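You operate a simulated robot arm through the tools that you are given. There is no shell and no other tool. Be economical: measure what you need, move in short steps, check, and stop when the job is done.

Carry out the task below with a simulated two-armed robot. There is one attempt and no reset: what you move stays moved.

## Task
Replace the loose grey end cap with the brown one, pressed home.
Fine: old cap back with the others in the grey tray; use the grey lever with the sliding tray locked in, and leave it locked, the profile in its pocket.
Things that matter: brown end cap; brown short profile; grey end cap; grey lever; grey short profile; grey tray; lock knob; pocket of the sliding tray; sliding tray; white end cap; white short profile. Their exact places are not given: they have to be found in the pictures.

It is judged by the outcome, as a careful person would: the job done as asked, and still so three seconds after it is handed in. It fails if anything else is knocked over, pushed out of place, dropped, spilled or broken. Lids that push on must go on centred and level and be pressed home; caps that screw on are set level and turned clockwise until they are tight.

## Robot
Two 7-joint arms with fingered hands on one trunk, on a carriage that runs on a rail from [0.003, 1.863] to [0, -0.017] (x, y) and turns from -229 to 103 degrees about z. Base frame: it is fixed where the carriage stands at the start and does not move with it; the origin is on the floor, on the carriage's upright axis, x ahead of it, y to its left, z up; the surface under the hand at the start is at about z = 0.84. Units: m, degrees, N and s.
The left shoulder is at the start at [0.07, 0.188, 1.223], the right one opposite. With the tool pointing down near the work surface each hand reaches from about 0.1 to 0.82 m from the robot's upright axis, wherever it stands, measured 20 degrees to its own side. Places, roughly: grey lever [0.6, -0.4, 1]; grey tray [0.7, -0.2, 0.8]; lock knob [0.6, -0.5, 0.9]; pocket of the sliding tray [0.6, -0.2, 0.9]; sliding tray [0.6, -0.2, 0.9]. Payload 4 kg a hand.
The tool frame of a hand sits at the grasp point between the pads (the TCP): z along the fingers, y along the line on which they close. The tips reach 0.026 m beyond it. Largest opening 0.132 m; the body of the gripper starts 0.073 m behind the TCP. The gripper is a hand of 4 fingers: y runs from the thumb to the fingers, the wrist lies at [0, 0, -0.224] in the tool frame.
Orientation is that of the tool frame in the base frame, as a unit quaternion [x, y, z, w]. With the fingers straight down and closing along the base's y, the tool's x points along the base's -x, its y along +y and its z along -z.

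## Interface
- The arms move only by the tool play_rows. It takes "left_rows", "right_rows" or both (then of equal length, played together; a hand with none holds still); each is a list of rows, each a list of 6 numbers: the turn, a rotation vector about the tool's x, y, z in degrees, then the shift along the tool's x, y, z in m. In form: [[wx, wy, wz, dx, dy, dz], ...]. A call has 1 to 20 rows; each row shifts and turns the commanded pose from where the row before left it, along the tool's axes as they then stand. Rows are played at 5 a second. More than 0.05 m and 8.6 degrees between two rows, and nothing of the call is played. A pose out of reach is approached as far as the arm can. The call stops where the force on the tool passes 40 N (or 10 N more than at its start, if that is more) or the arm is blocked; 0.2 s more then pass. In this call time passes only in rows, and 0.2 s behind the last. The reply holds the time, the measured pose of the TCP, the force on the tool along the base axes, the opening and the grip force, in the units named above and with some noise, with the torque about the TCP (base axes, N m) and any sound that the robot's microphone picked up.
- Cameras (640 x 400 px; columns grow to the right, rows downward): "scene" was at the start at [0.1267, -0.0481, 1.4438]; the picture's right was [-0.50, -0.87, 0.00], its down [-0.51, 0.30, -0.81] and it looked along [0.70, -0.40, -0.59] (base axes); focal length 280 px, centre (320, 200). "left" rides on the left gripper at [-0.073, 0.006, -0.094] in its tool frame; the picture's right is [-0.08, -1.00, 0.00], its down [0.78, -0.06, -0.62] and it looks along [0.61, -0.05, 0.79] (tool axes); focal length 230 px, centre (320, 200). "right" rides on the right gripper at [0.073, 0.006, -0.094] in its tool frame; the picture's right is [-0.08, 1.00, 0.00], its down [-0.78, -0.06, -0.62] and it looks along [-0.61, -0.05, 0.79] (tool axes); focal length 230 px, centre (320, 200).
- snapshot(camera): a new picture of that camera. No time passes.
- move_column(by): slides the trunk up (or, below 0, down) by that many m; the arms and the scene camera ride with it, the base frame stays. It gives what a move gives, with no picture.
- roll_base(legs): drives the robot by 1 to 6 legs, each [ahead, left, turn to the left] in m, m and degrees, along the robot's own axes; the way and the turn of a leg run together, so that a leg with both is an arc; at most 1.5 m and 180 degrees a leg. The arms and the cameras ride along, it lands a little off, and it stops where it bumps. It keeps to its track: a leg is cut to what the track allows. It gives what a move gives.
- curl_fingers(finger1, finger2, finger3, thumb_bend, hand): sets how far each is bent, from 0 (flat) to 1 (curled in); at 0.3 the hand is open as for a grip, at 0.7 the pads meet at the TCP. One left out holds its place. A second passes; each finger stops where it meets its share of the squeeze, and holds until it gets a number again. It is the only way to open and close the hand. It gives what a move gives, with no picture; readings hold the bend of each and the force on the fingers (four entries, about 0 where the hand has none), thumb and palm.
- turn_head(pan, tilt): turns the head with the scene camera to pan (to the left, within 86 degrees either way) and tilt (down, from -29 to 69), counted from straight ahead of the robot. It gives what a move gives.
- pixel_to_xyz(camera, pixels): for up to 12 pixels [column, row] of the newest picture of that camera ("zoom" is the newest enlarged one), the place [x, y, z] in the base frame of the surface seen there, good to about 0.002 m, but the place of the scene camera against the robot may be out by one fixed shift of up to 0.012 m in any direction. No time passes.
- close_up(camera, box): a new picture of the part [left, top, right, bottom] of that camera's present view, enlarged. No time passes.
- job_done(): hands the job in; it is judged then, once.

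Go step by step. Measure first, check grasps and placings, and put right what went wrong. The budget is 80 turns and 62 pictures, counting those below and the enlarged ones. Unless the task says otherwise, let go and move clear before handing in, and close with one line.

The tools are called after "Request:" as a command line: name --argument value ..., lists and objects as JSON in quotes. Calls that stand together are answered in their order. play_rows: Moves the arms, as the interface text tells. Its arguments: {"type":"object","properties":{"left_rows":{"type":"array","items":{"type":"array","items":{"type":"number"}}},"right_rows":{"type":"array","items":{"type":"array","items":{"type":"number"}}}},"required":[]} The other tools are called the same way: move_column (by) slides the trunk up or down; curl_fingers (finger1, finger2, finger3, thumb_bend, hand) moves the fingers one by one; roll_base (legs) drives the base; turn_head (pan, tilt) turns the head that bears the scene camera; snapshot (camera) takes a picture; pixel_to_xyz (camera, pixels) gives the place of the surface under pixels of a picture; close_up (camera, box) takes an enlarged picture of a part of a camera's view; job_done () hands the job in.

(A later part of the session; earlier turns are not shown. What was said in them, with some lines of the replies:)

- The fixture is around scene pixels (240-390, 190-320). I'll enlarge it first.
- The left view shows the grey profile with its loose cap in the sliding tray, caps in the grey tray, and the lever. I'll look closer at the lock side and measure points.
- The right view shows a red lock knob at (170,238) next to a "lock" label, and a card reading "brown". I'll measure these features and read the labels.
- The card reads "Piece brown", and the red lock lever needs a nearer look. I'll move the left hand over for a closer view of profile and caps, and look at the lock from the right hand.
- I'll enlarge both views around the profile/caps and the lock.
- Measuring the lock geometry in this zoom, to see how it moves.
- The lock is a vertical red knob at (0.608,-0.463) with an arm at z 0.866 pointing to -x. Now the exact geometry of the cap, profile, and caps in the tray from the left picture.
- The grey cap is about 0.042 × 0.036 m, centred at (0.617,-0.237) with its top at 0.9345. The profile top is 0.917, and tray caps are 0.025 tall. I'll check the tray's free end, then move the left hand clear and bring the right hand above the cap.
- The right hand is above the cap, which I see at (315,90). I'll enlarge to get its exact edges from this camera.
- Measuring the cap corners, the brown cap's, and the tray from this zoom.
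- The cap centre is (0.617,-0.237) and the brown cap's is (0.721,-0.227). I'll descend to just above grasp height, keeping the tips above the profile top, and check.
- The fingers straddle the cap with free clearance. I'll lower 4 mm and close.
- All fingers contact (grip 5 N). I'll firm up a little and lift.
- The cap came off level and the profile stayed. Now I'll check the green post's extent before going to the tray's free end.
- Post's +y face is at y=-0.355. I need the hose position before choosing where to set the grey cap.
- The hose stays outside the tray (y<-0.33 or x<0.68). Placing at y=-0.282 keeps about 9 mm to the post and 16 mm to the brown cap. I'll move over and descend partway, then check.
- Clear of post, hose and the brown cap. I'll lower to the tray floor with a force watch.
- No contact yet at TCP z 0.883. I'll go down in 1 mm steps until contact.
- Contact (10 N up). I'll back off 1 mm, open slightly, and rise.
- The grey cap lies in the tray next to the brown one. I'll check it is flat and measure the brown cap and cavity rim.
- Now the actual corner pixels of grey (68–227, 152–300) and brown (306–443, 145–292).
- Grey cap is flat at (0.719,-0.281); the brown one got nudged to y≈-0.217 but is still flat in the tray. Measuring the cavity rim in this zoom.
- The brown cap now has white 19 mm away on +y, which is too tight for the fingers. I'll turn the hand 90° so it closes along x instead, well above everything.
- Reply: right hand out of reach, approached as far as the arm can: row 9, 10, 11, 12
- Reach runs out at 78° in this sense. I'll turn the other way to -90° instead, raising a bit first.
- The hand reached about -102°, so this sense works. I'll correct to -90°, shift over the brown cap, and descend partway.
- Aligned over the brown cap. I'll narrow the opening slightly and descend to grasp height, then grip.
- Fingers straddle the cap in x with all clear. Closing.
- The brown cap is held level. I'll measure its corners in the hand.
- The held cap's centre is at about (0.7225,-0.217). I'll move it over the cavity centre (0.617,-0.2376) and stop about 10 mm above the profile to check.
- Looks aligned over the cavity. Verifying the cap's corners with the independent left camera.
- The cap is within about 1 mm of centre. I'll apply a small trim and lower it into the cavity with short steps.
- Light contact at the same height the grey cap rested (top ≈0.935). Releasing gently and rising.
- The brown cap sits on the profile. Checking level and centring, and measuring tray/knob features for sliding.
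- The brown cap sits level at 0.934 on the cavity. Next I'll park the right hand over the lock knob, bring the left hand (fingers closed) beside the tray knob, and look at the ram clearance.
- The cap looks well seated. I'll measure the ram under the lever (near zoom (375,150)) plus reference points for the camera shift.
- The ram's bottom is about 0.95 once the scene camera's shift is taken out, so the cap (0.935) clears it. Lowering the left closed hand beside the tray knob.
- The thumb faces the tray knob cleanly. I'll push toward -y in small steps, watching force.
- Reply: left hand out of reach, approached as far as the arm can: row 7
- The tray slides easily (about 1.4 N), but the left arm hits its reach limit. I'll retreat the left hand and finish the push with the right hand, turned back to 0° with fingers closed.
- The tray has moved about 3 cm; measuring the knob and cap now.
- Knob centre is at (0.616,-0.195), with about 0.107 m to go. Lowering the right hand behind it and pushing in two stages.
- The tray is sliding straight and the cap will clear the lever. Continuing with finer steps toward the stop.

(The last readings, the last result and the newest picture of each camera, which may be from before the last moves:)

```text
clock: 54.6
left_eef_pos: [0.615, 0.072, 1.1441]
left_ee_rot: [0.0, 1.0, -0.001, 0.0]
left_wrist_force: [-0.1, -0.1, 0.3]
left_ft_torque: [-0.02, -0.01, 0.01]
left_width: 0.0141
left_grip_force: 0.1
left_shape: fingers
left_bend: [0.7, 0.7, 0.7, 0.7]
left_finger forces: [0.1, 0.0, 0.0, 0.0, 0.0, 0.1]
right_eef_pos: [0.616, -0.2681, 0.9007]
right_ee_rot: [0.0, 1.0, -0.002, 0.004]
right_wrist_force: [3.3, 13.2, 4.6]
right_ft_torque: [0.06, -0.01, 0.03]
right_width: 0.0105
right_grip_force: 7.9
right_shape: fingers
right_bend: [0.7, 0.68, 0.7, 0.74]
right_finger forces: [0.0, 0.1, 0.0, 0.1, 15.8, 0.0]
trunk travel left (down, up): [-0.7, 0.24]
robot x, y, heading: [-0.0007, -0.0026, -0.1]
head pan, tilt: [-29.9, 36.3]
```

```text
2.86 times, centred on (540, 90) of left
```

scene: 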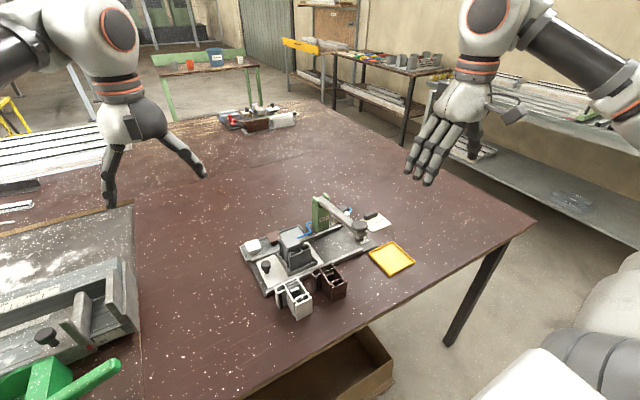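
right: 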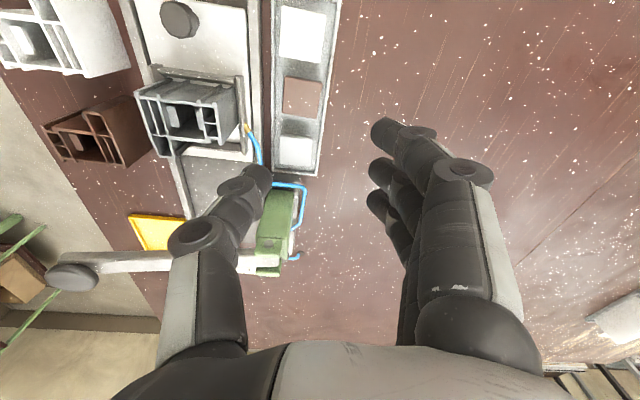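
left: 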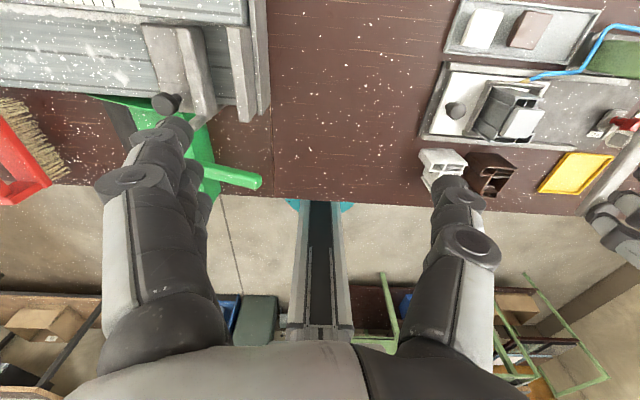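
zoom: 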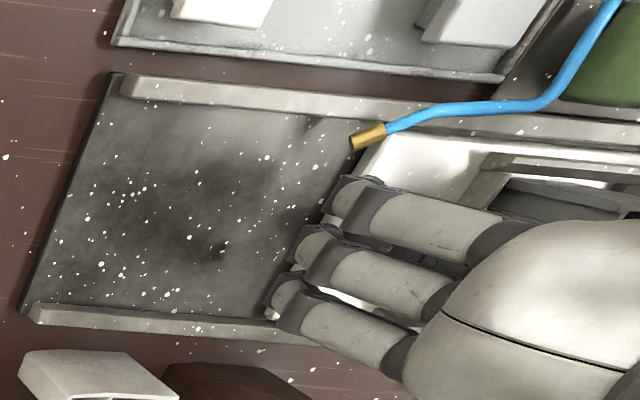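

The tray hit the end stop (13 N). I'll back off, rise, and bring the right hand over the lock at -90° to see how the lock arm lies relative to the tray.

Request:
play_rows --right_rows '[[0, 0, 0, 0, 0.01, 0], [0, 0, 0, 0, 0.02, -0.01], [0, 0, 0, 0, 0.01, -0.045], [0, 0, 0, 0, 0, -0.045], [0, 0, 0, 0, 0, -0.045], [0, 0, 0, 0, 0, -0.045], [0, 0, 0, 0, 0, -0.03], [0, 0, 0, 0.008, -0.048, 0], [0, 0, 0, 0, -0.048, 0], [0, 0, 0, 0, -0.048, 0], [0, 0, 0, 0, -0.048, 0], [0, 0, 0, 0, -0.043, 0], [0, 0, 0, 0, 0, 0]]'

Request:
play_rows --right_rows '[[0, 0, -8.182, 0, 0, 0], [0, 0, -8.182, 0, 0, 0], [0, 0, -8.182, 0, 0, 0], [0, 0, -8.182, 0, 0, 0], [0, 0, -8.182, 0, 0, 0], [0, 0, -8.182, 0, 0, 0], [0, 0, -8.182, 0, 0, 0], [0, 0, -8.182, 0, 0, 0], [0, 0, -8.182, 0, 0, 0], [0, 0, -8.182, 0, 0, 0], [0, 0, -8.18, 0, 0, 0], [0, 0, 0, 0, 0, 0.03], [0, 0, 0, 0, 0, 0]]'

Request:
curl_fingers --hand "right" --finger1 0.5 --finger2 0.5 --finger3 0.5 --thumb_bend 0.5

Request:
close_up --camera "right" --box '[200, 10, 440, 190]'

```text
clock: 57.4
left_eef_pos: [0.6156, 0.0704, 1.1442]
left_ee_rot: [0.0, 1.0, 0.0, -0.001]
left_wrist_force: [-0.7, -0.3, -0.2]
left_ft_torque: [0.01, 0.02, 0.01]
left_width: 0.0136
left_grip_force: 0.0
left_shape: fingers
left_bend: [0.7, 0.7, 0.7, 0.7]
left_finger forces: [0.1, 0.1, 0.1, 0.0, 0.0, 0.0]
right_eef_pos: [0.6079, -0.465, 1.1203]
right_ee_rot: [0.0, 1.0, -0.002, 0.003]
right_wrist_force: [-0.9, 1.0, -0.3]
right_ft_torque: [-0.02, -0.02, 0.02]
right_width: 0.014
right_grip_force: 0.0
right_shape: fingers
right_bend: [0.7, 0.7, 0.7, 0.7]
right_finger forces: [0.0, 0.1, 0.0, 0.0, 0.1, 0.1]
trunk travel left (down, up): [-0.7, 0.24]
robot x, y, heading: [0.002, -0.0038, -0.2]
head pan, tilt: [-29.9, 36.3]
```

```text
clock: 60.2
left_eef_pos: [0.6159, 0.0695, 1.1437]
left_ee_rot: [0.0, 1.0, 0.0, 0.0]
left_wrist_force: [0.0, -0.1, 0.4]
left_ft_torque: [-0.02, -0.02, 0.01]
left_width: 0.0142
left_grip_force: 0.0
left_shape: fingers
left_bend: [0.7, 0.7, 0.7, 0.7]
left_finger forces: [0.0, 0.0, 0.0, 0.0, 0.0, 0.2]
right_eef_pos: [0.6055, -0.4633, 1.0911]
right_ee_rot: [0.708, -0.707, 0.003, -0.002]
right_wrist_force: [-0.5, -0.1, -0.5]
right_ft_torque: [-0.01, 0.01, 0.02]
right_width: 0.0139
right_grip_force: 0.1
right_shape: fingers
right_bend: [0.7, 0.7, 0.7, 0.7]
right_finger forces: [0.0, 0.0, 0.0, 0.0, 0.0, 0.0]
trunk travel left (down, up): [-0.7, 0.24]
robot x, y, heading: [0.0008, 0.0028, 0.0]
head pan, tilt: [-29.9, 36.3]
```

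```text
clock: 61.2
left_eef_pos: [0.6164, 0.0691, 1.143]
left_ee_rot: [0.0, 1.0, 0.001, 0.0]
left_wrist_force: [0.5, 0.1, 0.0]
left_ft_torque: [-0.02, -0.02, -0.03]
left_width: 0.0139
left_grip_force: 0.0
left_shape: fingers
left_bend: [0.7, 0.7, 0.7, 0.7]
left_finger forces: [0.0, 0.1, 0.1, 0.1, 0.0, 0.1]
right_eef_pos: [0.6057, -0.464, 1.0916]
right_ee_rot: [0.707, -0.707, 0.003, -0.002]
right_wrist_force: [0.4, -0.2, -0.4]
right_ft_torque: [0.0, 0.0, 0.01]
right_width: 0.0699
right_grip_force: 0.0
right_shape: fingers
right_bend: [0.5, 0.5, 0.5, 0.5]
right_finger forces: [0.0, 0.0, 0.0, 0.0, 0.1, 0.1]
trunk travel left (down, up): [-0.7, 0.24]
robot x, y, heading: [0.0007, -0.0001, 0.2]
head pan, tilt: [-29.9, 36.3]
```

```text
2.22 times, centred on (320, 100) of right
```

zoom: 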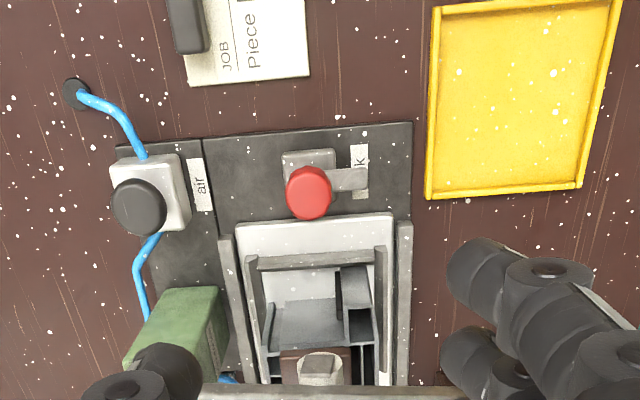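

The tray's front edge abuts the lock block; the lock arm points to -x and would swing over the tray (+y) when turned clockwise. Measuring the knob.

Request:
pixel_to_xyz --camera "zoom" --pixels '[[308, 185], [290, 188], [326, 188], [308, 208], [350, 180], [364, 179], [300, 225], [310, 155], [390, 222], [320, 362], [318, 380], [300, 235]]'

```text
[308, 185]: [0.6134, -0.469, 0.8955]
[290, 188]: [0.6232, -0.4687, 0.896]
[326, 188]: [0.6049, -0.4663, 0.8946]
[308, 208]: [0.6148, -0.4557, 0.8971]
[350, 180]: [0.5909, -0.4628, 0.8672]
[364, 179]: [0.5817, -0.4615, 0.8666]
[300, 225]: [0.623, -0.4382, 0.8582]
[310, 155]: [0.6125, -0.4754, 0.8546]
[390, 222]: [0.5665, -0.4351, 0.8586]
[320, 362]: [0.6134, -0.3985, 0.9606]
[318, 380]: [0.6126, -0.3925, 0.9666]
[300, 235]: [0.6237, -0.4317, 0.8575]
```

Knob centre is (0.613,-0.463), top 0.896. Turning it fully in one go would sweep the fingers into the profile, so I'll do two 45° clockwise strokes from -130° to -85°. First I'll centre over it and test reaching -130°.

Request:
play_rows --right_rows '[[0, 0, 0, 0, -0.0075, 0], [0, 0, -8, 0, 0, 0], [0, 0, -8, 0, 0, 0], [0, 0, -8, 0, 0, 0], [0, 0, -8, 0, 0, 0], [0, 0, -8, 0, 0, 0], [0, 0, 0, 0, 0, 0.04], [0, 0, 0, 0, 0, 0.04], [0, 0, 0, 0, 0, 0.04], [0, 0, 0, 0, 0, 0]]'

Request:
close_up --camera "right" --box '[180, 40, 460, 240]'

```text
clock: 63.4
left_eef_pos: [0.6157, 0.0696, 1.1444]
left_ee_rot: [0.0, 1.0, 0.0, 0.0]
left_wrist_force: [0.1, -0.3, 0.0]
left_ft_torque: [0.02, 0.0, 0.0]
left_width: 0.0142
left_grip_force: 0.0
left_shape: fingers
left_bend: [0.7, 0.7, 0.7, 0.7]
left_finger forces: [0.0, 0.0, 0.0, 0.0, 0.2, 0.1]
right_eef_pos: [0.6144, -0.4637, 0.9701]
right_ee_rot: [0.906, -0.423, 0.003, -0.001]
right_wrist_force: [0.3, 0.4, 0.8]
right_ft_torque: [-0.03, 0.03, 0.01]
right_width: 0.0701
right_grip_force: 0.0
right_shape: fingers
right_bend: [0.5, 0.5, 0.5, 0.5]
right_finger forces: [0.0, 0.1, 0.0, 0.0, 0.0, 0.0]
trunk travel left (down, up): [-0.7, 0.24]
robot x, y, heading: [-0.002, 0.0007, 0.1]
head pan, tilt: [-29.9, 36.3]
```

```text
2.00 times, centred on (320, 140) of right
```

zoom: 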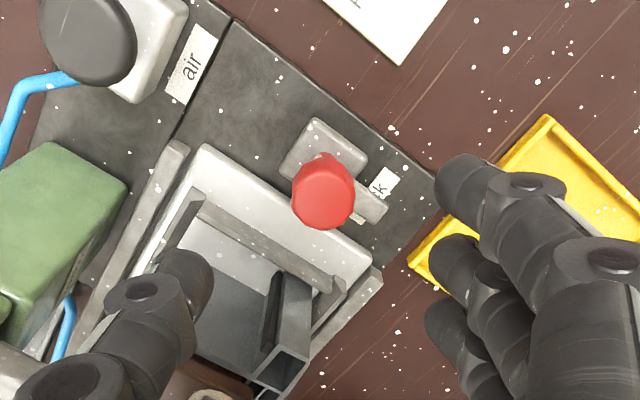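

-130° is fine. Re-measuring the knob centre from this view.

Request:
pixel_to_xyz --camera "zoom" --pixels '[[322, 198], [296, 198], [350, 198], [322, 224], [322, 170], [375, 205], [340, 150], [265, 230], [345, 245], [330, 290]]'

```text
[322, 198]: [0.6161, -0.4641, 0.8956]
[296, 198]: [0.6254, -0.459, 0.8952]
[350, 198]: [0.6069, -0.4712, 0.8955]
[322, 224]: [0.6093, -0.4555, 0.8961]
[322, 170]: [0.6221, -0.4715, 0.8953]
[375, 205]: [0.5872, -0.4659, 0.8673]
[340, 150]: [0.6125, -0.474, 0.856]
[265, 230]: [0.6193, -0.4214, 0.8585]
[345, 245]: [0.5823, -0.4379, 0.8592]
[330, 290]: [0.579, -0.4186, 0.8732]
```

Knob centre (0.6157,-0.464) matches the TCP. Descending and gripping the knob.

Request:
play_rows --right_rows '[[0, 0, 0, 0, 0, 0.03], [0, 0, 0, 0, 0, 0.025], [0, 0, 0, 0, 0, 0.01], [0, 0, 0, 0, 0, 0]]'

Request:
curl_fingers --hand "right" --finger1 0.66 --finger2 0.68 --finger3 0.66 --thumb_bend 0.68

Request:
close_up --camera "right" --box '[180, 80, 460, 260]'

```text
clock: 64.4
left_eef_pos: [0.6157, 0.0703, 1.1444]
left_ee_rot: [0.001, 1.0, 0.0, 0.001]
left_wrist_force: [-0.4, -0.2, 0.9]
left_ft_torque: [0.04, 0.03, 0.02]
left_width: 0.014
left_grip_force: 0.0
left_shape: fingers
left_bend: [0.7, 0.7, 0.7, 0.7]
left_finger forces: [0.0, 0.0, 0.1, 0.0, 0.0, 0.0]
right_eef_pos: [0.616, -0.4629, 0.9042]
right_ee_rot: [0.906, -0.422, 0.004, -0.001]
right_wrist_force: [0.4, 0.1, 0.8]
right_ft_torque: [-0.01, -0.02, 0.0]
right_width: 0.0698
right_grip_force: 0.0
right_shape: fingers
right_bend: [0.5, 0.5, 0.5, 0.5]
right_finger forces: [0.0, 0.0, 0.1, 0.0, 0.1, 0.0]
trunk travel left (down, up): [-0.7, 0.24]
robot x, y, heading: [0.0004, 0.0012, 0.0]
head pan, tilt: [-29.9, 36.3]
```

```text
clock: 65.4
left_eef_pos: [0.6163, 0.069, 1.1443]
left_ee_rot: [0.001, 1.0, 0.0, 0.0]
left_wrist_force: [0.4, 0.5, 0.0]
left_ft_torque: [0.02, -0.02, -0.02]
left_width: 0.0137
left_grip_force: 0.1
left_shape: fingers
left_bend: [0.7, 0.7, 0.7, 0.7]
left_finger forces: [0.0, 0.0, 0.0, 0.0, 0.0, 0.0]
right_eef_pos: [0.616, -0.463, 0.9056]
right_ee_rot: [0.906, -0.423, 0.004, 0.0]
right_wrist_force: [0.0, 0.1, -2.1]
right_ft_torque: [-0.02, 0.03, -0.01]
right_width: 0.026
right_grip_force: 4.7
right_shape: fingers
right_bend: [0.66, 0.63, 0.66, 0.66]
right_finger forces: [0.1, 4.3, 0.0, 0.0, 4.8, 0.0]
trunk travel left (down, up): [-0.7, 0.24]
robot x, y, heading: [-0.003, -0.0015, 0.1]
head pan, tilt: [-29.9, 36.3]
```

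```text
2.22 times, centred on (320, 170) of right
```

zoom: 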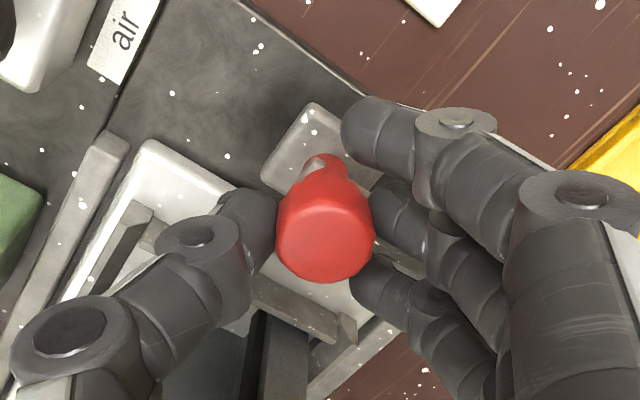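

Middle finger and thumb grip the red knob. I'll firm up and turn clockwise 45°.

Request:
curl_fingers --hand "right" --finger2 0.74 --thumb_bend 0.74

Request:
play_rows --right_rows '[[0, 0, 7.5, 0, 0, 0], [0, 0, 7.5, 0, 0, 0], [0, 0, 7.5, 0, 0, 0], [0, 0, 7.5, 0, 0, 0], [0, 0, 7.5, 0, 0, 0], [0, 0, 7.5, 0, 0, 0], [0, 0, 0, 0, 0, 0]]'

Request:
close_up --camera "right" --box '[180, 80, 460, 260]'

```text
clock: 66.4
left_eef_pos: [0.6154, 0.0696, 1.1445]
left_ee_rot: [0.0, 1.0, 0.0, 0.0]
left_wrist_force: [-0.4, 0.0, 0.2]
left_ft_torque: [-0.01, 0.0, -0.02]
left_width: 0.0139
left_grip_force: 0.1
left_shape: fingers
left_bend: [0.7, 0.7, 0.7, 0.7]
left_finger forces: [0.0, 0.1, 0.0, 0.0, 0.0, 0.0]
right_eef_pos: [0.6167, -0.4658, 0.9049]
right_ee_rot: [0.906, -0.422, 0.003, 0.0]
right_wrist_force: [3.5, 3.6, -4.1]
right_ft_torque: [0.05, 0.0, 0.02]
right_width: 0.0247
right_grip_force: 10.5
right_shape: fingers
right_bend: [0.66, 0.64, 0.66, 0.67]
right_finger forces: [0.0, 8.5, 0.1, 0.0, 12.2, 0.0]
trunk travel left (down, up): [-0.7, 0.24]
robot x, y, heading: [-0.0031, -0.0025, 0.2]
head pan, tilt: [-29.9, 36.3]
```

```text
clock: 68.0
left_eef_pos: [0.617, 0.07, 1.1426]
left_ee_rot: [-0.001, 1.0, 0.0, 0.0]
left_wrist_force: [0.0, -0.5, 0.5]
left_ft_torque: [0.01, 0.01, 0.03]
left_width: 0.0138
left_grip_force: 0.1
left_shape: fingers
left_bend: [0.7, 0.7, 0.7, 0.7]
left_finger forces: [0.1, 0.0, 0.1, 0.0, 0.0, 0.1]
right_eef_pos: [0.616, -0.4653, 0.9059]
right_ee_rot: [-0.675, 0.738, -0.003, 0.001]
right_wrist_force: [4.0, -3.3, -3.9]
right_ft_torque: [-0.04, -0.01, 0.0]
right_width: 0.0249
right_grip_force: 10.1
right_shape: fingers
right_bend: [0.66, 0.64, 0.66, 0.67]
right_finger forces: [0.1, 9.0, 0.0, 0.1, 11.8, 0.0]
trunk travel left (down, up): [-0.7, 0.24]
robot x, y, heading: [0.0023, 0.0024, 0.1]
head pan, tilt: [-29.9, 36.3]
```

```text
2.22 times, centred on (320, 170) of right
```

zoom: 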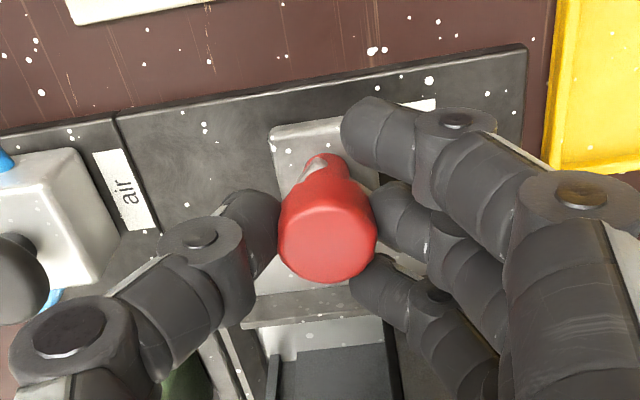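

Torque was near zero, so I'll release, raise and look whether the arm turned.

Request:
curl_fingers --hand "right" --finger1 0.55 --finger2 0.55 --finger3 0.55 --thumb_bend 0.55

Request:
play_rows --right_rows '[[0, 0, 0, 0, 0, -0.03], [0, 0, 0, 0, 0, -0.03], [0, 0, 0, 0, 0, 0]]'

Request:
close_up --camera "right" --box '[180, 40, 460, 240]'

```text
clock: 69.0
left_eef_pos: [0.6154, 0.0701, 1.1441]
left_ee_rot: [0.0, 1.0, 0.0, 0.0]
left_wrist_force: [0.0, -0.1, -0.7]
left_ft_torque: [-0.01, 0.0, 0.01]
left_width: 0.0141
left_grip_force: 0.0
left_shape: fingers
left_bend: [0.7, 0.7, 0.7, 0.7]
left_finger forces: [0.0, 0.1, 0.0, 0.0, 0.1, 0.0]
right_eef_pos: [0.6154, -0.4641, 0.9058]
right_ee_rot: [-0.676, 0.737, -0.003, 0.001]
right_wrist_force: [-0.3, 0.1, 0.5]
right_ft_torque: [0.01, 0.01, 0.02]
right_width: 0.0537
right_grip_force: 0.1
right_shape: fingers
right_bend: [0.55, 0.55, 0.55, 0.55]
right_finger forces: [0.1, 0.0, 0.0, 0.0, 0.1, 0.0]
trunk travel left (down, up): [-0.7, 0.24]
robot x, y, heading: [0.0006, -0.0002, 0.2]
head pan, tilt: [-29.9, 36.3]
```

```text
clock: 69.8
left_eef_pos: [0.6152, 0.0691, 1.1436]
left_ee_rot: [0.0, 1.0, 0.0, 0.0]
left_wrist_force: [-0.1, 0.0, 0.1]
left_ft_torque: [-0.02, 0.02, 0.03]
left_width: 0.0139
left_grip_force: 0.1
left_shape: fingers
left_bend: [0.7, 0.7, 0.7, 0.7]
left_finger forces: [0.0, 0.0, 0.0, 0.1, 0.0, 0.0]
right_eef_pos: [0.6143, -0.4641, 0.9649]
right_ee_rot: [-0.676, 0.737, -0.002, 0.001]
right_wrist_force: [-0.5, 0.5, 0.3]
right_ft_torque: [-0.04, 0.01, 0.0]
right_width: 0.054
right_grip_force: 0.0
right_shape: fingers
right_bend: [0.55, 0.55, 0.55, 0.55]
right_finger forces: [0.1, 0.1, 0.0, 0.0, 0.0, 0.1]
trunk travel left (down, up): [-0.7, 0.24]
robot x, y, heading: [0.0009, -0.0021, 0.3]
head pan, tilt: [-29.9, 36.3]
```

```text
2.00 times, centred on (320, 140) of right
```

zoom: 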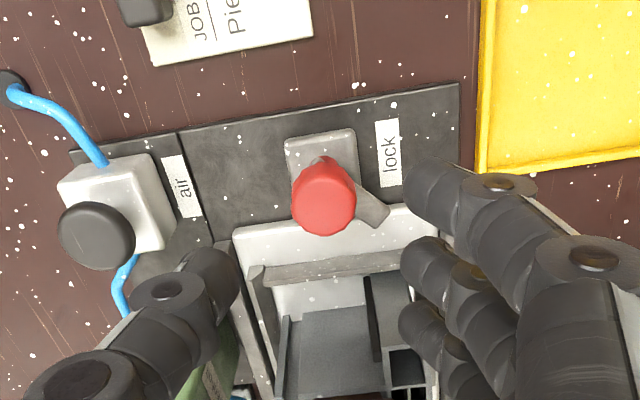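

The arm turned about 45° toward the tray. Repeating the stroke: back to -130°, regrip, and turn 48°.

Request:
play_rows --right_rows '[[0, 0, -7.5, 0, 0, 0], [0, 0, -7.5, 0, 0, 0], [0, 0, -7.5, 0, 0, 0], [0, 0, -7.5, 0, 0, 0], [0, 0, -7.5, 0, 0, 0], [0, 0, -7.5, 0, 0, 0], [0, 0, 0, 0, 0, 0.03], [0, 0, 0, 0, 0, 0.03], [0, 0, 0, 0, 0, 0]]'

Request:
curl_fingers --hand "right" --finger1 0.66 --finger2 0.68 --finger3 0.66 --thumb_bend 0.68

Request:
curl_fingers --hand "right" --finger2 0.74 --thumb_bend 0.74

Request:
play_rows --right_rows '[[0, 0, 7.5, 0, 0, 0], [0, 0, 7.5, 0, 0, 0], [0, 0, 7.5, 0, 0, 0], [0, 0, 7.5, 0, 0, 0], [0, 0, 7.5, 0, 0, 0], [0, 0, 7.5, 0, 0, 0], [0, 0, 4, 0, 0, 0], [0, 0, 0, 0, 0, 0]]'

```text
clock: 71.8
left_eef_pos: [0.615, 0.07, 1.1439]
left_ee_rot: [0.0, 1.0, 0.0, 0.0]
left_wrist_force: [0.4, 0.4, -0.3]
left_ft_torque: [-0.01, 0.01, -0.02]
left_width: 0.0142
left_grip_force: 0.0
left_shape: fingers
left_bend: [0.7, 0.7, 0.7, 0.7]
left_finger forces: [0.1, 0.1, 0.0, 0.1, 0.0, 0.1]
right_eef_pos: [0.6137, -0.4639, 0.9075]
right_ee_rot: [0.906, -0.422, 0.003, 0.0]
right_wrist_force: [0.3, -0.1, 0.0]
right_ft_torque: [0.01, -0.02, 0.01]
right_width: 0.054
right_grip_force: 0.0
right_shape: fingers
right_bend: [0.55, 0.55, 0.55, 0.55]
right_finger forces: [0.0, 0.0, 0.1, 0.0, 0.0, 0.0]
trunk travel left (down, up): [-0.7, 0.24]
robot x, y, heading: [-0.0012, 0.0035, -0.1]
head pan, tilt: [-29.9, 36.3]
```

```text
clock: 72.8
left_eef_pos: [0.6165, 0.0703, 1.1426]
left_ee_rot: [0.0, 1.0, 0.001, -0.001]
left_wrist_force: [0.3, 0.0, 0.1]
left_ft_torque: [0.01, 0.01, -0.01]
left_width: 0.0139
left_grip_force: 0.0
left_shape: fingers
left_bend: [0.7, 0.7, 0.7, 0.7]
left_finger forces: [0.0, 0.0, 0.0, 0.0, 0.1, 0.1]
right_eef_pos: [0.6162, -0.4648, 0.9064]
right_ee_rot: [0.906, -0.423, 0.002, -0.001]
right_wrist_force: [0.7, 1.6, -2.5]
right_ft_torque: [0.0, 0.04, 0.02]
right_width: 0.0262
right_grip_force: 5.2
right_shape: fingers
right_bend: [0.66, 0.63, 0.66, 0.66]
right_finger forces: [0.0, 4.2, 0.1, 0.0, 5.2, 0.0]
trunk travel left (down, up): [-0.7, 0.24]
robot x, y, heading: [0.0027, 0.0019, -0.2]
head pan, tilt: [-29.9, 36.3]
```

```text
clock: 73.8
left_eef_pos: [0.6166, 0.0702, 1.142]
left_ee_rot: [0.0, 1.0, 0.0, 0.0]
left_wrist_force: [0.2, 0.3, 0.1]
left_ft_torque: [-0.01, 0.03, -0.01]
left_width: 0.014
left_grip_force: 0.0
left_shape: fingers
left_bend: [0.7, 0.7, 0.7, 0.7]
left_finger forces: [0.1, 0.1, 0.1, 0.0, 0.1, 0.0]
right_eef_pos: [0.6154, -0.4649, 0.9062]
right_ee_rot: [0.906, -0.423, 0.003, 0.0]
right_wrist_force: [3.1, 4.5, -4.5]
right_ft_torque: [0.05, -0.04, -0.01]
right_width: 0.0251
right_grip_force: 10.6
right_shape: fingers
right_bend: [0.66, 0.65, 0.66, 0.67]
right_finger forces: [0.0, 8.2, 0.1, 0.0, 12.8, 0.1]
trunk travel left (down, up): [-0.7, 0.24]
robot x, y, heading: [-0.0011, -0.002, -0.0]
head pan, tilt: [-29.9, 36.3]
```

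```text
clock: 75.6
left_eef_pos: [0.6166, 0.0687, 1.1432]
left_ee_rot: [0.0, 1.0, -0.001, 0.0]
left_wrist_force: [0.7, 0.2, 0.4]
left_ft_torque: [-0.02, 0.01, 0.04]
left_width: 0.0143
left_grip_force: 0.2
left_shape: fingers
left_bend: [0.7, 0.7, 0.7, 0.7]
left_finger forces: [0.0, 0.0, 0.0, 0.0, 0.0, 0.0]
right_eef_pos: [0.6164, -0.4649, 0.9062]
right_ee_rot: [-0.648, 0.761, -0.003, 0.002]
right_wrist_force: [1.5, -0.8, -0.5]
right_ft_torque: [0.02, 0.01, 0.11]
right_width: 0.0248
right_grip_force: 10.5
right_shape: fingers
right_bend: [0.66, 0.66, 0.66, 0.67]
right_finger forces: [0.0, 9.8, 0.0, 0.0, 11.5, 0.1]
trunk travel left (down, up): [-0.7, 0.24]
robot x, y, heading: [-0.0008, 0.0007, 0.2]
head pan, tilt: [-29.9, 36.3]
```

A torque of 0.11 N·m shows the end stop. Releasing and checking.

Request:
curl_fingers --hand "right" --finger1 0.55 --finger2 0.55 --finger3 0.55 --thumb_bend 0.55

Request:
play_rows --right_rows '[[0, 0, 0, 0, 0, -0.03], [0, 0, -5, 0, 0, -0.03], [0, 0, -4, 0, 0, -0.04], [0, 0, 0, 0, 0, -0.03], [0, 0, 0, 0, 0, 0]]'

Request:
close_up --camera "right" --box '[200, 10, 440, 190]'

```text
clock: 76.6
left_eef_pos: [0.6153, 0.0704, 1.1443]
left_ee_rot: [0.0, 1.0, 0.0, 0.001]
left_wrist_force: [0.5, -0.5, 0.5]
left_ft_torque: [-0.02, -0.02, 0.0]
left_width: 0.0141
left_grip_force: 0.1
left_shape: fingers
left_bend: [0.7, 0.7, 0.7, 0.7]
left_finger forces: [0.1, 0.0, 0.1, 0.0, 0.0, 0.0]
right_eef_pos: [0.6174, -0.4652, 0.9056]
right_ee_rot: [-0.649, 0.761, -0.004, 0.001]
right_wrist_force: [0.1, 0.2, -0.2]
right_ft_torque: [0.01, 0.01, 0.03]
right_width: 0.0538
right_grip_force: 0.2
right_shape: fingers
right_bend: [0.55, 0.55, 0.55, 0.55]
right_finger forces: [0.1, 0.0, 0.0, 0.0, 0.0, 0.1]
trunk travel left (down, up): [-0.7, 0.24]
robot x, y, heading: [0.0021, 0.0, -0.1]
head pan, tilt: [-29.9, 36.3]
```

```text
clock: 77.8
left_eef_pos: [0.6158, 0.0694, 1.1438]
left_ee_rot: [-0.001, 1.0, 0.0, 0.0]
left_wrist_force: [0.7, -0.5, 0.6]
left_ft_torque: [0.0, 0.0, 0.01]
left_width: 0.014
left_grip_force: 0.1
left_shape: fingers
left_bend: [0.7, 0.7, 0.7, 0.7]
left_finger forces: [0.0, 0.0, 0.1, 0.1, 0.0, 0.0]
right_eef_pos: [0.6158, -0.4637, 1.0355]
right_ee_rot: [-0.707, 0.707, -0.003, 0.001]
right_wrist_force: [0.1, -0.4, 0.3]
right_ft_torque: [0.01, -0.02, 0.01]
right_width: 0.0539
right_grip_force: 0.1
right_shape: fingers
right_bend: [0.55, 0.55, 0.55, 0.55]
right_finger forces: [0.0, 0.0, 0.0, 0.0, 0.0, 0.1]
trunk travel left (down, up): [-0.7, 0.24]
robot x, y, heading: [-0.0, -0.0016, 0.1]
head pan, tilt: [-29.9, 36.3]
```

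```text
2.22 times, centred on (320, 100) of right
```

zoom: 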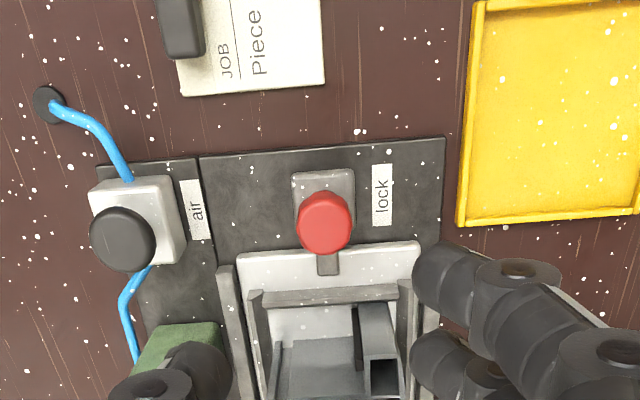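

The lock arm now lies over the tray: locked. Next I'll close the right hand and place it above the lever's black handle (0.515,-0.378, top 1.006).

Request:
curl_fingers --hand "right" --finger1 0.7 --finger2 0.7 --finger3 0.7 --thumb_bend 0.7

Request:
play_rows --right_rows '[[0, 0, 0, 0, 0, -0.035], [0, 0, 0, -0.0215, 0.0252, 0], [0, 0, 0, -0.0215, 0.0252, 0], [0, 0, 0, -0.0215, 0.0252, 0], [0, 0, 0, -0.0215, 0.0252, 0], [0, 0, 0, 0, 0, 0.02], [0, 0, 0, 0, 0, 0]]'

Request:
snapshot --camera "right"

Request:
close_up --camera "scene" --box '[240, 140, 440, 280]'

```text
clock: 78.8
left_eef_pos: [0.616, 0.0698, 1.1431]
left_ee_rot: [-0.001, 1.0, -0.001, 0.001]
left_wrist_force: [0.4, -0.7, 0.0]
left_ft_torque: [-0.01, -0.02, -0.03]
left_width: 0.014
left_grip_force: 0.1
left_shape: fingers
left_bend: [0.7, 0.7, 0.7, 0.7]
left_finger forces: [0.0, 0.0, 0.0, 0.0, 0.0, 0.1]
right_eef_pos: [0.6161, -0.4633, 1.0347]
right_ee_rot: [0.708, -0.706, 0.002, -0.002]
right_wrist_force: [-0.4, -0.7, 0.6]
right_ft_torque: [0.04, 0.04, -0.03]
right_width: 0.0145
right_grip_force: 0.0
right_shape: fingers
right_bend: [0.7, 0.7, 0.7, 0.7]
right_finger forces: [0.0, 0.0, 0.1, 0.1, 0.0, 0.0]
trunk travel left (down, up): [-0.7, 0.24]
robot x, y, heading: [-0.0012, 0.0001, -0.0]
head pan, tilt: [-29.9, 36.3]
```

```text
clock: 80.4
left_eef_pos: [0.6164, 0.0689, 1.1444]
left_ee_rot: [-0.001, 1.0, 0.0, 0.0]
left_wrist_force: [-0.1, 0.4, 0.4]
left_ft_torque: [0.0, -0.03, 0.01]
left_width: 0.014
left_grip_force: 0.0
left_shape: fingers
left_bend: [0.7, 0.7, 0.7, 0.7]
left_finger forces: [0.0, 0.0, 0.0, 0.0, 0.0, 0.0]
right_eef_pos: [0.5136, -0.3771, 1.0493]
right_ee_rot: [0.708, -0.707, 0.003, -0.002]
right_wrist_force: [-0.4, 0.4, -0.1]
right_ft_torque: [0.01, -0.01, -0.02]
right_width: 0.0146
right_grip_force: 0.1
right_shape: fingers
right_bend: [0.7, 0.7, 0.7, 0.7]
right_finger forces: [0.0, 0.0, 0.0, 0.1, 0.0, 0.0]
trunk travel left (down, up): [-0.7, 0.24]
robot x, y, heading: [0.0055, 0.0005, -0.0]
head pan, tilt: [-29.9, 36.3]
```

```text
10 pictures are left
```

right: 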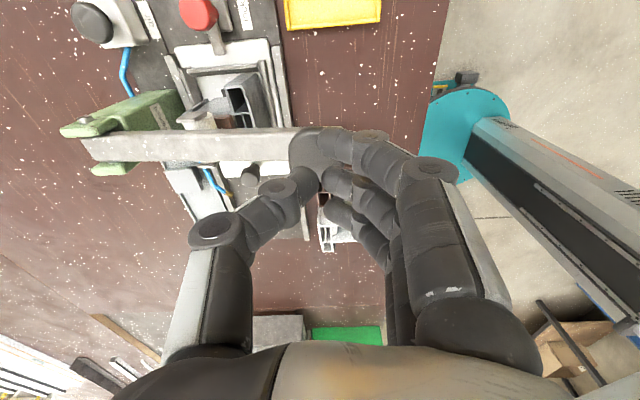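

```text
2.86 times, centred on (340, 210) of scene
```

zoom: 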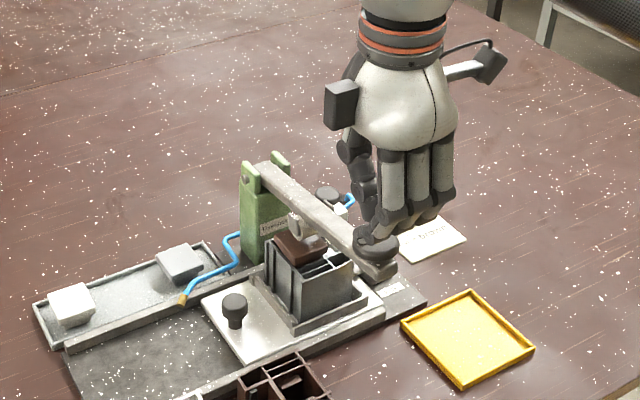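

Fingertips are over the handle (knob at right pixel (306,150)); a tiny trim, then press down in small steps.

Request:
play_rows --right_rows '[[0, 0, 0, 0.003, -0.005, 0], [0, 0, 0, 0, 0, 0.01], [0, 0, 0, 0, 0, 0.01], [0, 0, 0, 0, 0, 0.008], [0, 0, 0, 0, 0, 0.008], [0, 0, 0, 0, 0, 0.008], [0, 0, 0, 0, 0, 0.005], [0, 0, 0, 0, 0, 0.005], [0, 0, 0, 0, 0, 0]]'

```text
clock: 82.4
left_eef_pos: [0.613, 0.0713, 1.1465]
left_ee_rot: [0.0, 1.0, -0.001, 0.002]
left_wrist_force: [0.0, 1.0, 0.4]
left_ft_torque: [-0.03, -0.03, -0.02]
left_width: 0.014
left_grip_force: 0.1
left_shape: fingers
left_bend: [0.7, 0.7, 0.7, 0.7]
left_finger forces: [0.0, 0.1, 0.0, 0.0, 0.0, 0.0]
right_eef_pos: [0.519, -0.3817, 1.0002]
right_ee_rot: [-0.706, 0.708, -0.006, 0.003]
right_wrist_force: [0.1, -7.0, 32.4]
right_ft_torque: [0.05, -0.07, 0.05]
right_width: 0.0148
right_grip_force: 16.5
right_shape: fingers
right_bend: [0.7, 0.72, 0.71, 0.7]
right_finger forces: [0.0, 10.2, 9.0, 0.1, 14.6, 0.0]
trunk travel left (down, up): [-0.7, 0.24]
robot x, y, heading: [-0.0015, 0.0026, 0.1]
head pan, tilt: [-29.9, 36.3]
```

32 N at the handle: the ram is on the cap. Pressing on.

Request:
play_rows --right_rows '[[0, 0, 0, 0, 0, 0.003], [0, 0, 0, 0, 0, 0.003], [0, 0, 0, 0, 0, 0.003], [0, 0, 0, 0, 0, 0.003], [0, 0, 0, 0, 0, 0.003], [0, 0, 0, 0, 0, 0.003], [0, 0, 0, 0, 0, 0]]'

Request:
close_up --camera "scene" --box '[300, 190, 380, 260]'

```text
clock: 82.8
left_eef_pos: [0.6128, 0.0709, 1.1442]
left_ee_rot: [0.001, 1.0, -0.001, 0.001]
left_wrist_force: [-0.7, 0.2, 0.3]
left_ft_torque: [0.01, -0.02, -0.05]
left_width: 0.0138
left_grip_force: 0.0
left_shape: fingers
left_bend: [0.7, 0.7, 0.7, 0.7]
left_finger forces: [0.1, 0.0, 0.0, 0.0, 0.0, 0.0]
right_eef_pos: [0.5193, -0.3799, 1.0003]
right_ee_rot: [-0.706, 0.708, -0.005, 0.005]
right_wrist_force: [-7.5, -0.9, 25.5]
right_ft_torque: [0.24, 0.25, 0.07]
right_width: 0.0139
right_grip_force: 13.1
right_shape: fingers
right_bend: [0.7, 0.72, 0.71, 0.7]
right_finger forces: [0.0, 12.1, 10.8, 0.0, 3.7, 0.0]
trunk travel left (down, up): [-0.7, 0.24]
robot x, y, heading: [-0.0026, 0.0028, 0.2]
head pan, tilt: [-29.9, 36.3]
stopped in row 1 (right hand): the force on the tool passed its limit at 47 N (the readings are from after the stop); the commanded pose is now the measured one
```

```text
5.71 times, centred on (340, 225) of scene
```

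zoom: 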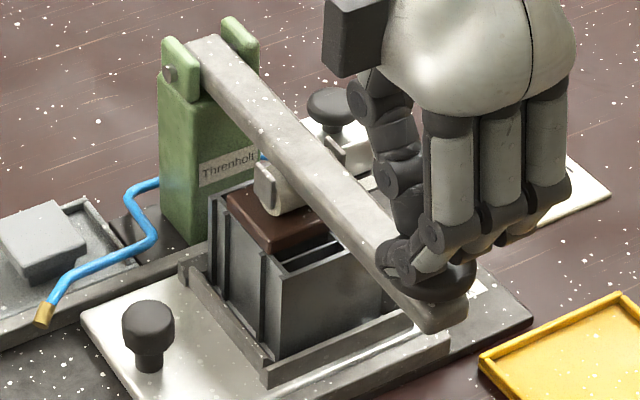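

The ram rests on the cap; the call stopped at 47 N. Measuring cap height relative to the profile.

Request:
pixel_to_xyz --camera "zoom" --pixels '[[245, 205], [255, 225], [275, 240], [290, 262], [235, 190], [225, 195], [320, 250], [300, 225], [150, 310]]'

Request:
play_rows --right_rows '[[0, 0, 0, 0, 0, 0.001], [0, 0, 0, 0, 0, 0.001], [0, 0, 0, 0, 0, 0.001], [0, 0, 0, 0, 0, 0.001], [0, 0, 0, 0, 0, 0.001], [0, 0, 0, 0, 0, 0.001], [0, 0, 0, 0, 0, 0.001], [0, 0, 0, 0, 0, 0.001], [0, 0, 0, 0, 0, 0.001], [0, 0, 0, 0, 0, 0.001]]'

```text
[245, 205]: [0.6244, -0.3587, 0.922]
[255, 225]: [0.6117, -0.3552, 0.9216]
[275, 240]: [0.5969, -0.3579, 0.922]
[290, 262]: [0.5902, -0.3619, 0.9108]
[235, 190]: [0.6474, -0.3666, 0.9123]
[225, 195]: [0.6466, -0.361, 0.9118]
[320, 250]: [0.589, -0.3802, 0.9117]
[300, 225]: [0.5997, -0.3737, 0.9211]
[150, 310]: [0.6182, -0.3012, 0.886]
```

```text
clock: 83.4
left_eef_pos: [0.6142, 0.0712, 1.1446]
left_ee_rot: [0.0, 1.0, -0.001, 0.0]
left_wrist_force: [0.1, 0.5, 0.7]
left_ft_torque: [0.02, 0.02, 0.04]
left_width: 0.014
left_grip_force: 0.0
left_shape: fingers
left_bend: [0.7, 0.7, 0.7, 0.7]
left_finger forces: [0.0, 0.0, 0.1, 0.0, 0.0, 0.1]
right_eef_pos: [0.5183, -0.3802, 1.0004]
right_ee_rot: [-0.706, 0.708, -0.006, 0.007]
right_wrist_force: [-8.8, 2.6, 25.2]
right_ft_torque: [0.33, 0.3, 0.06]
right_width: 0.0139
right_grip_force: 13.0
right_shape: fingers
right_bend: [0.7, 0.72, 0.71, 0.7]
right_finger forces: [0.0, 12.6, 11.7, 0.0, 2.1, 0.0]
trunk travel left (down, up): [-0.7, 0.24]
robot x, y, heading: [-0.0025, 0.0022, -0.2]
head pan, tilt: [-29.9, 36.3]
stopped in row 3 (right hand): the force on the tool passed its limit at 41 N (the readings are from after the stop); the commanded pose is now the measured one
```

The cap top is now 9.6 mm above the profile rim (was 16.5), and the handle is against a hard stop. I'll raise the hand and inspect closely.

Request:
play_rows --right_rows '[[0, 0, 0, 0, 0, -0.005], [0, 0, 0, 0, 0, -0.01], [0, 0, 0, 0, 0, -0.01], [0, 0, 0, 0, 0, -0.015], [0, 0, 0, 0, 0, -0.03], [0, 0, 0, 0, 0, -0.03], [0, 0, 0, 0, 0, 0]]'

Request:
close_up --camera "scene" --box '[300, 190, 380, 260]'

```text
clock: 85.0
left_eef_pos: [0.6151, 0.0699, 1.1432]
left_ee_rot: [0.0, 1.0, 0.0, 0.0]
left_wrist_force: [0.1, -0.1, 0.3]
left_ft_torque: [0.01, -0.01, -0.01]
left_width: 0.0142
left_grip_force: 0.1
left_shape: fingers
left_bend: [0.7, 0.7, 0.7, 0.7]
left_finger forces: [0.0, 0.0, 0.1, 0.1, 0.0, 0.1]
right_eef_pos: [0.5196, -0.3835, 1.0967]
right_ee_rot: [-0.706, 0.708, -0.006, 0.005]
right_wrist_force: [-0.2, 0.6, -0.2]
right_ft_torque: [0.01, 0.0, -0.01]
right_width: 0.0141
right_grip_force: 0.1
right_shape: fingers
right_bend: [0.7, 0.7, 0.7, 0.7]
right_finger forces: [0.0, 0.0, 0.0, 0.0, 0.1, 0.0]
trunk travel left (down, up): [-0.7, 0.24]
robot x, y, heading: [-0.0017, -0.0001, -0.2]
head pan, tilt: [-29.9, 36.3]
```

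```text
5.71 times, centred on (340, 225) of scene
```

zoom: 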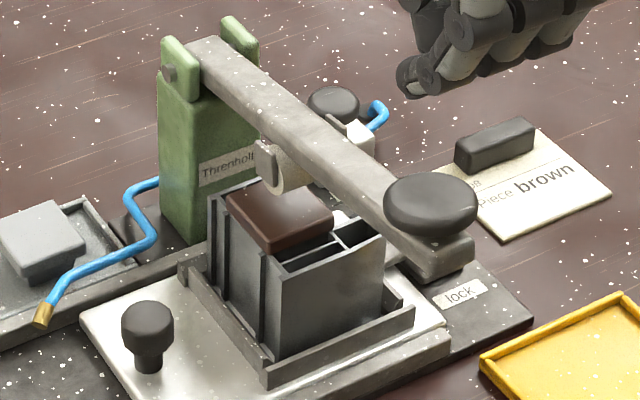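

The lever sprang back up and the cap flange appears to rest on the rim. Checking level across its corners.

Request:
pixel_to_xyz --camera "zoom" --pixels '[[234, 200], [258, 186], [325, 217], [273, 240], [285, 215], [262, 262], [300, 255], [212, 205], [350, 228], [298, 247], [255, 245]]'

Request:
close_up --camera "scene" --box '[322, 205, 352, 232]'

```text
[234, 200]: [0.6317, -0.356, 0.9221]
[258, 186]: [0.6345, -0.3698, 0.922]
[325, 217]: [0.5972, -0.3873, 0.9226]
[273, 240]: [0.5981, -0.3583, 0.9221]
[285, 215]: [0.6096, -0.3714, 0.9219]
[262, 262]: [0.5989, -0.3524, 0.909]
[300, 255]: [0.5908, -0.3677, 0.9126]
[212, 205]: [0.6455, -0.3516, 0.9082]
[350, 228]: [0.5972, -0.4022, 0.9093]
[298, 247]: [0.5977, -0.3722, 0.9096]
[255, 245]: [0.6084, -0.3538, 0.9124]
```

```text
14.81 times, centred on (337, 218) of scene
```

zoom: 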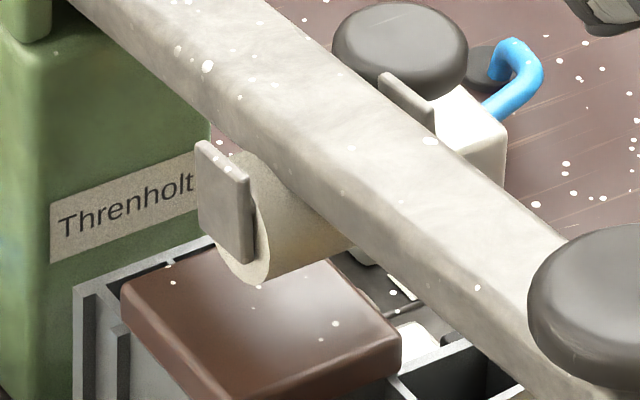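

Level to within 1 mm (0.922 at all corners). One closer look at the flange-to-rim line.

Request:
close_up --camera "scene" --box '[323, 216, 363, 244]'

```text
14.29 times, centred on (343, 230) of scene
```

zoom: 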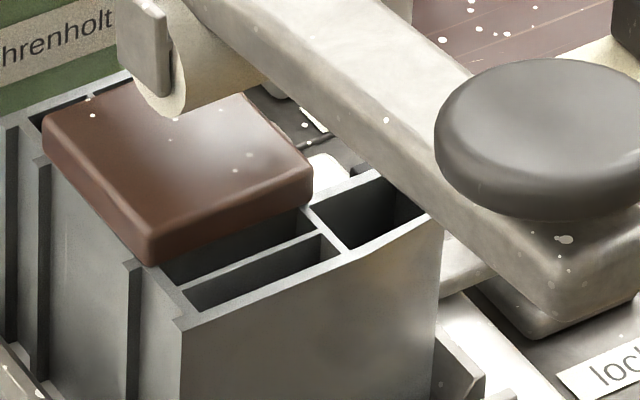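

The flange sits flush on the rim all round, with no plug visible. I'll move the right hand clear and make a final check of the lock and trays.

Request:
play_rows --right_rows '[[0, 0, 0, 0, 0, -0.03], [0, 0, 0, 0.03, 0.02, -0.02], [0, 0, 0, 0.03, 0.02, 0], [0, 0, 0, 0.03, 0.02, 0], [0, 0, 0, 0.03, 0.02, 0], [0, 0, 0, 0.03, 0, 0], [0, 0, 0, 0, 0, 0]]'

Request:
snapshot --camera "scene"

Request:
close_up --camera "scene" --box '[235, 180, 415, 310]'

Request:
close_up --camera "left" --box '[460, 0, 640, 150]'

```text
clock: 86.6
left_eef_pos: [0.6154, 0.069, 1.1451]
left_ee_rot: [0.0, 1.0, -0.001, 0.0]
left_wrist_force: [1.0, 0.5, -0.7]
left_ft_torque: [-0.02, 0.0, -0.02]
left_width: 0.014
left_grip_force: 0.0
left_shape: fingers
left_bend: [0.7, 0.7, 0.7, 0.7]
left_finger forces: [0.0, 0.0, 0.1, 0.1, 0.0, 0.0]
right_eef_pos: [0.4363, -0.5329, 1.1464]
right_ee_rot: [-0.706, 0.708, -0.006, 0.006]
right_wrist_force: [0.0, 0.3, 0.8]
right_ft_torque: [0.0, 0.0, 0.01]
right_width: 0.0141
right_grip_force: 0.0
right_shape: fingers
right_bend: [0.7, 0.7, 0.7, 0.7]
right_finger forces: [0.0, 0.0, 0.0, 0.1, 0.0, 0.1]
trunk travel left (down, up): [-0.7, 0.24]
robot x, y, heading: [0.0007, 0.0025, 0.0]
head pan, tilt: [-29.9, 36.3]
```

```text
4 pictures are left
```

scene: 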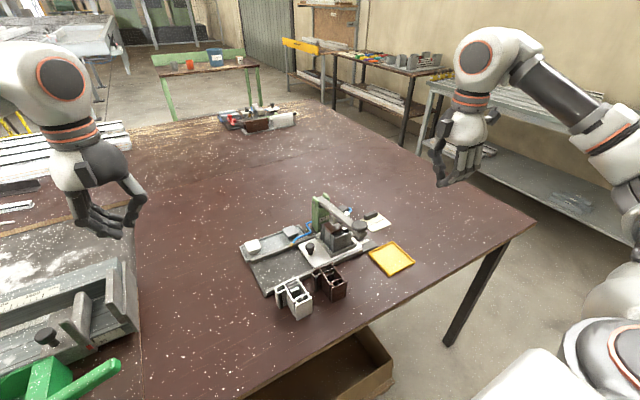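

```text
3.08 times, centred on (325, 245) of scene
```

zoom: 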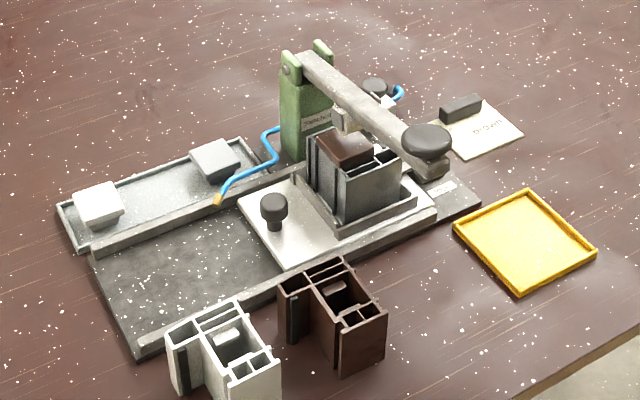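

```text
2.67 times, centred on (550, 75) of left
```

zoom: 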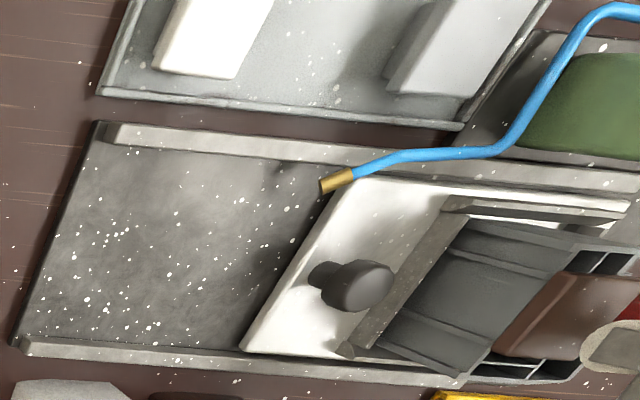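

The final pictures show the brown cap flush on the grey profile, the tray locked under the raised lever, the grey cap in the grey tray beside the white one, and both hands clear. Handing in.

Request:
job_done

```text
The job is handed in.
```

The brown end cap is pressed home on the grey profile with the grey lever. The profile is in its pocket, the sliding tray is locked in and left locked, and the old grey cap is back in the grey tray.
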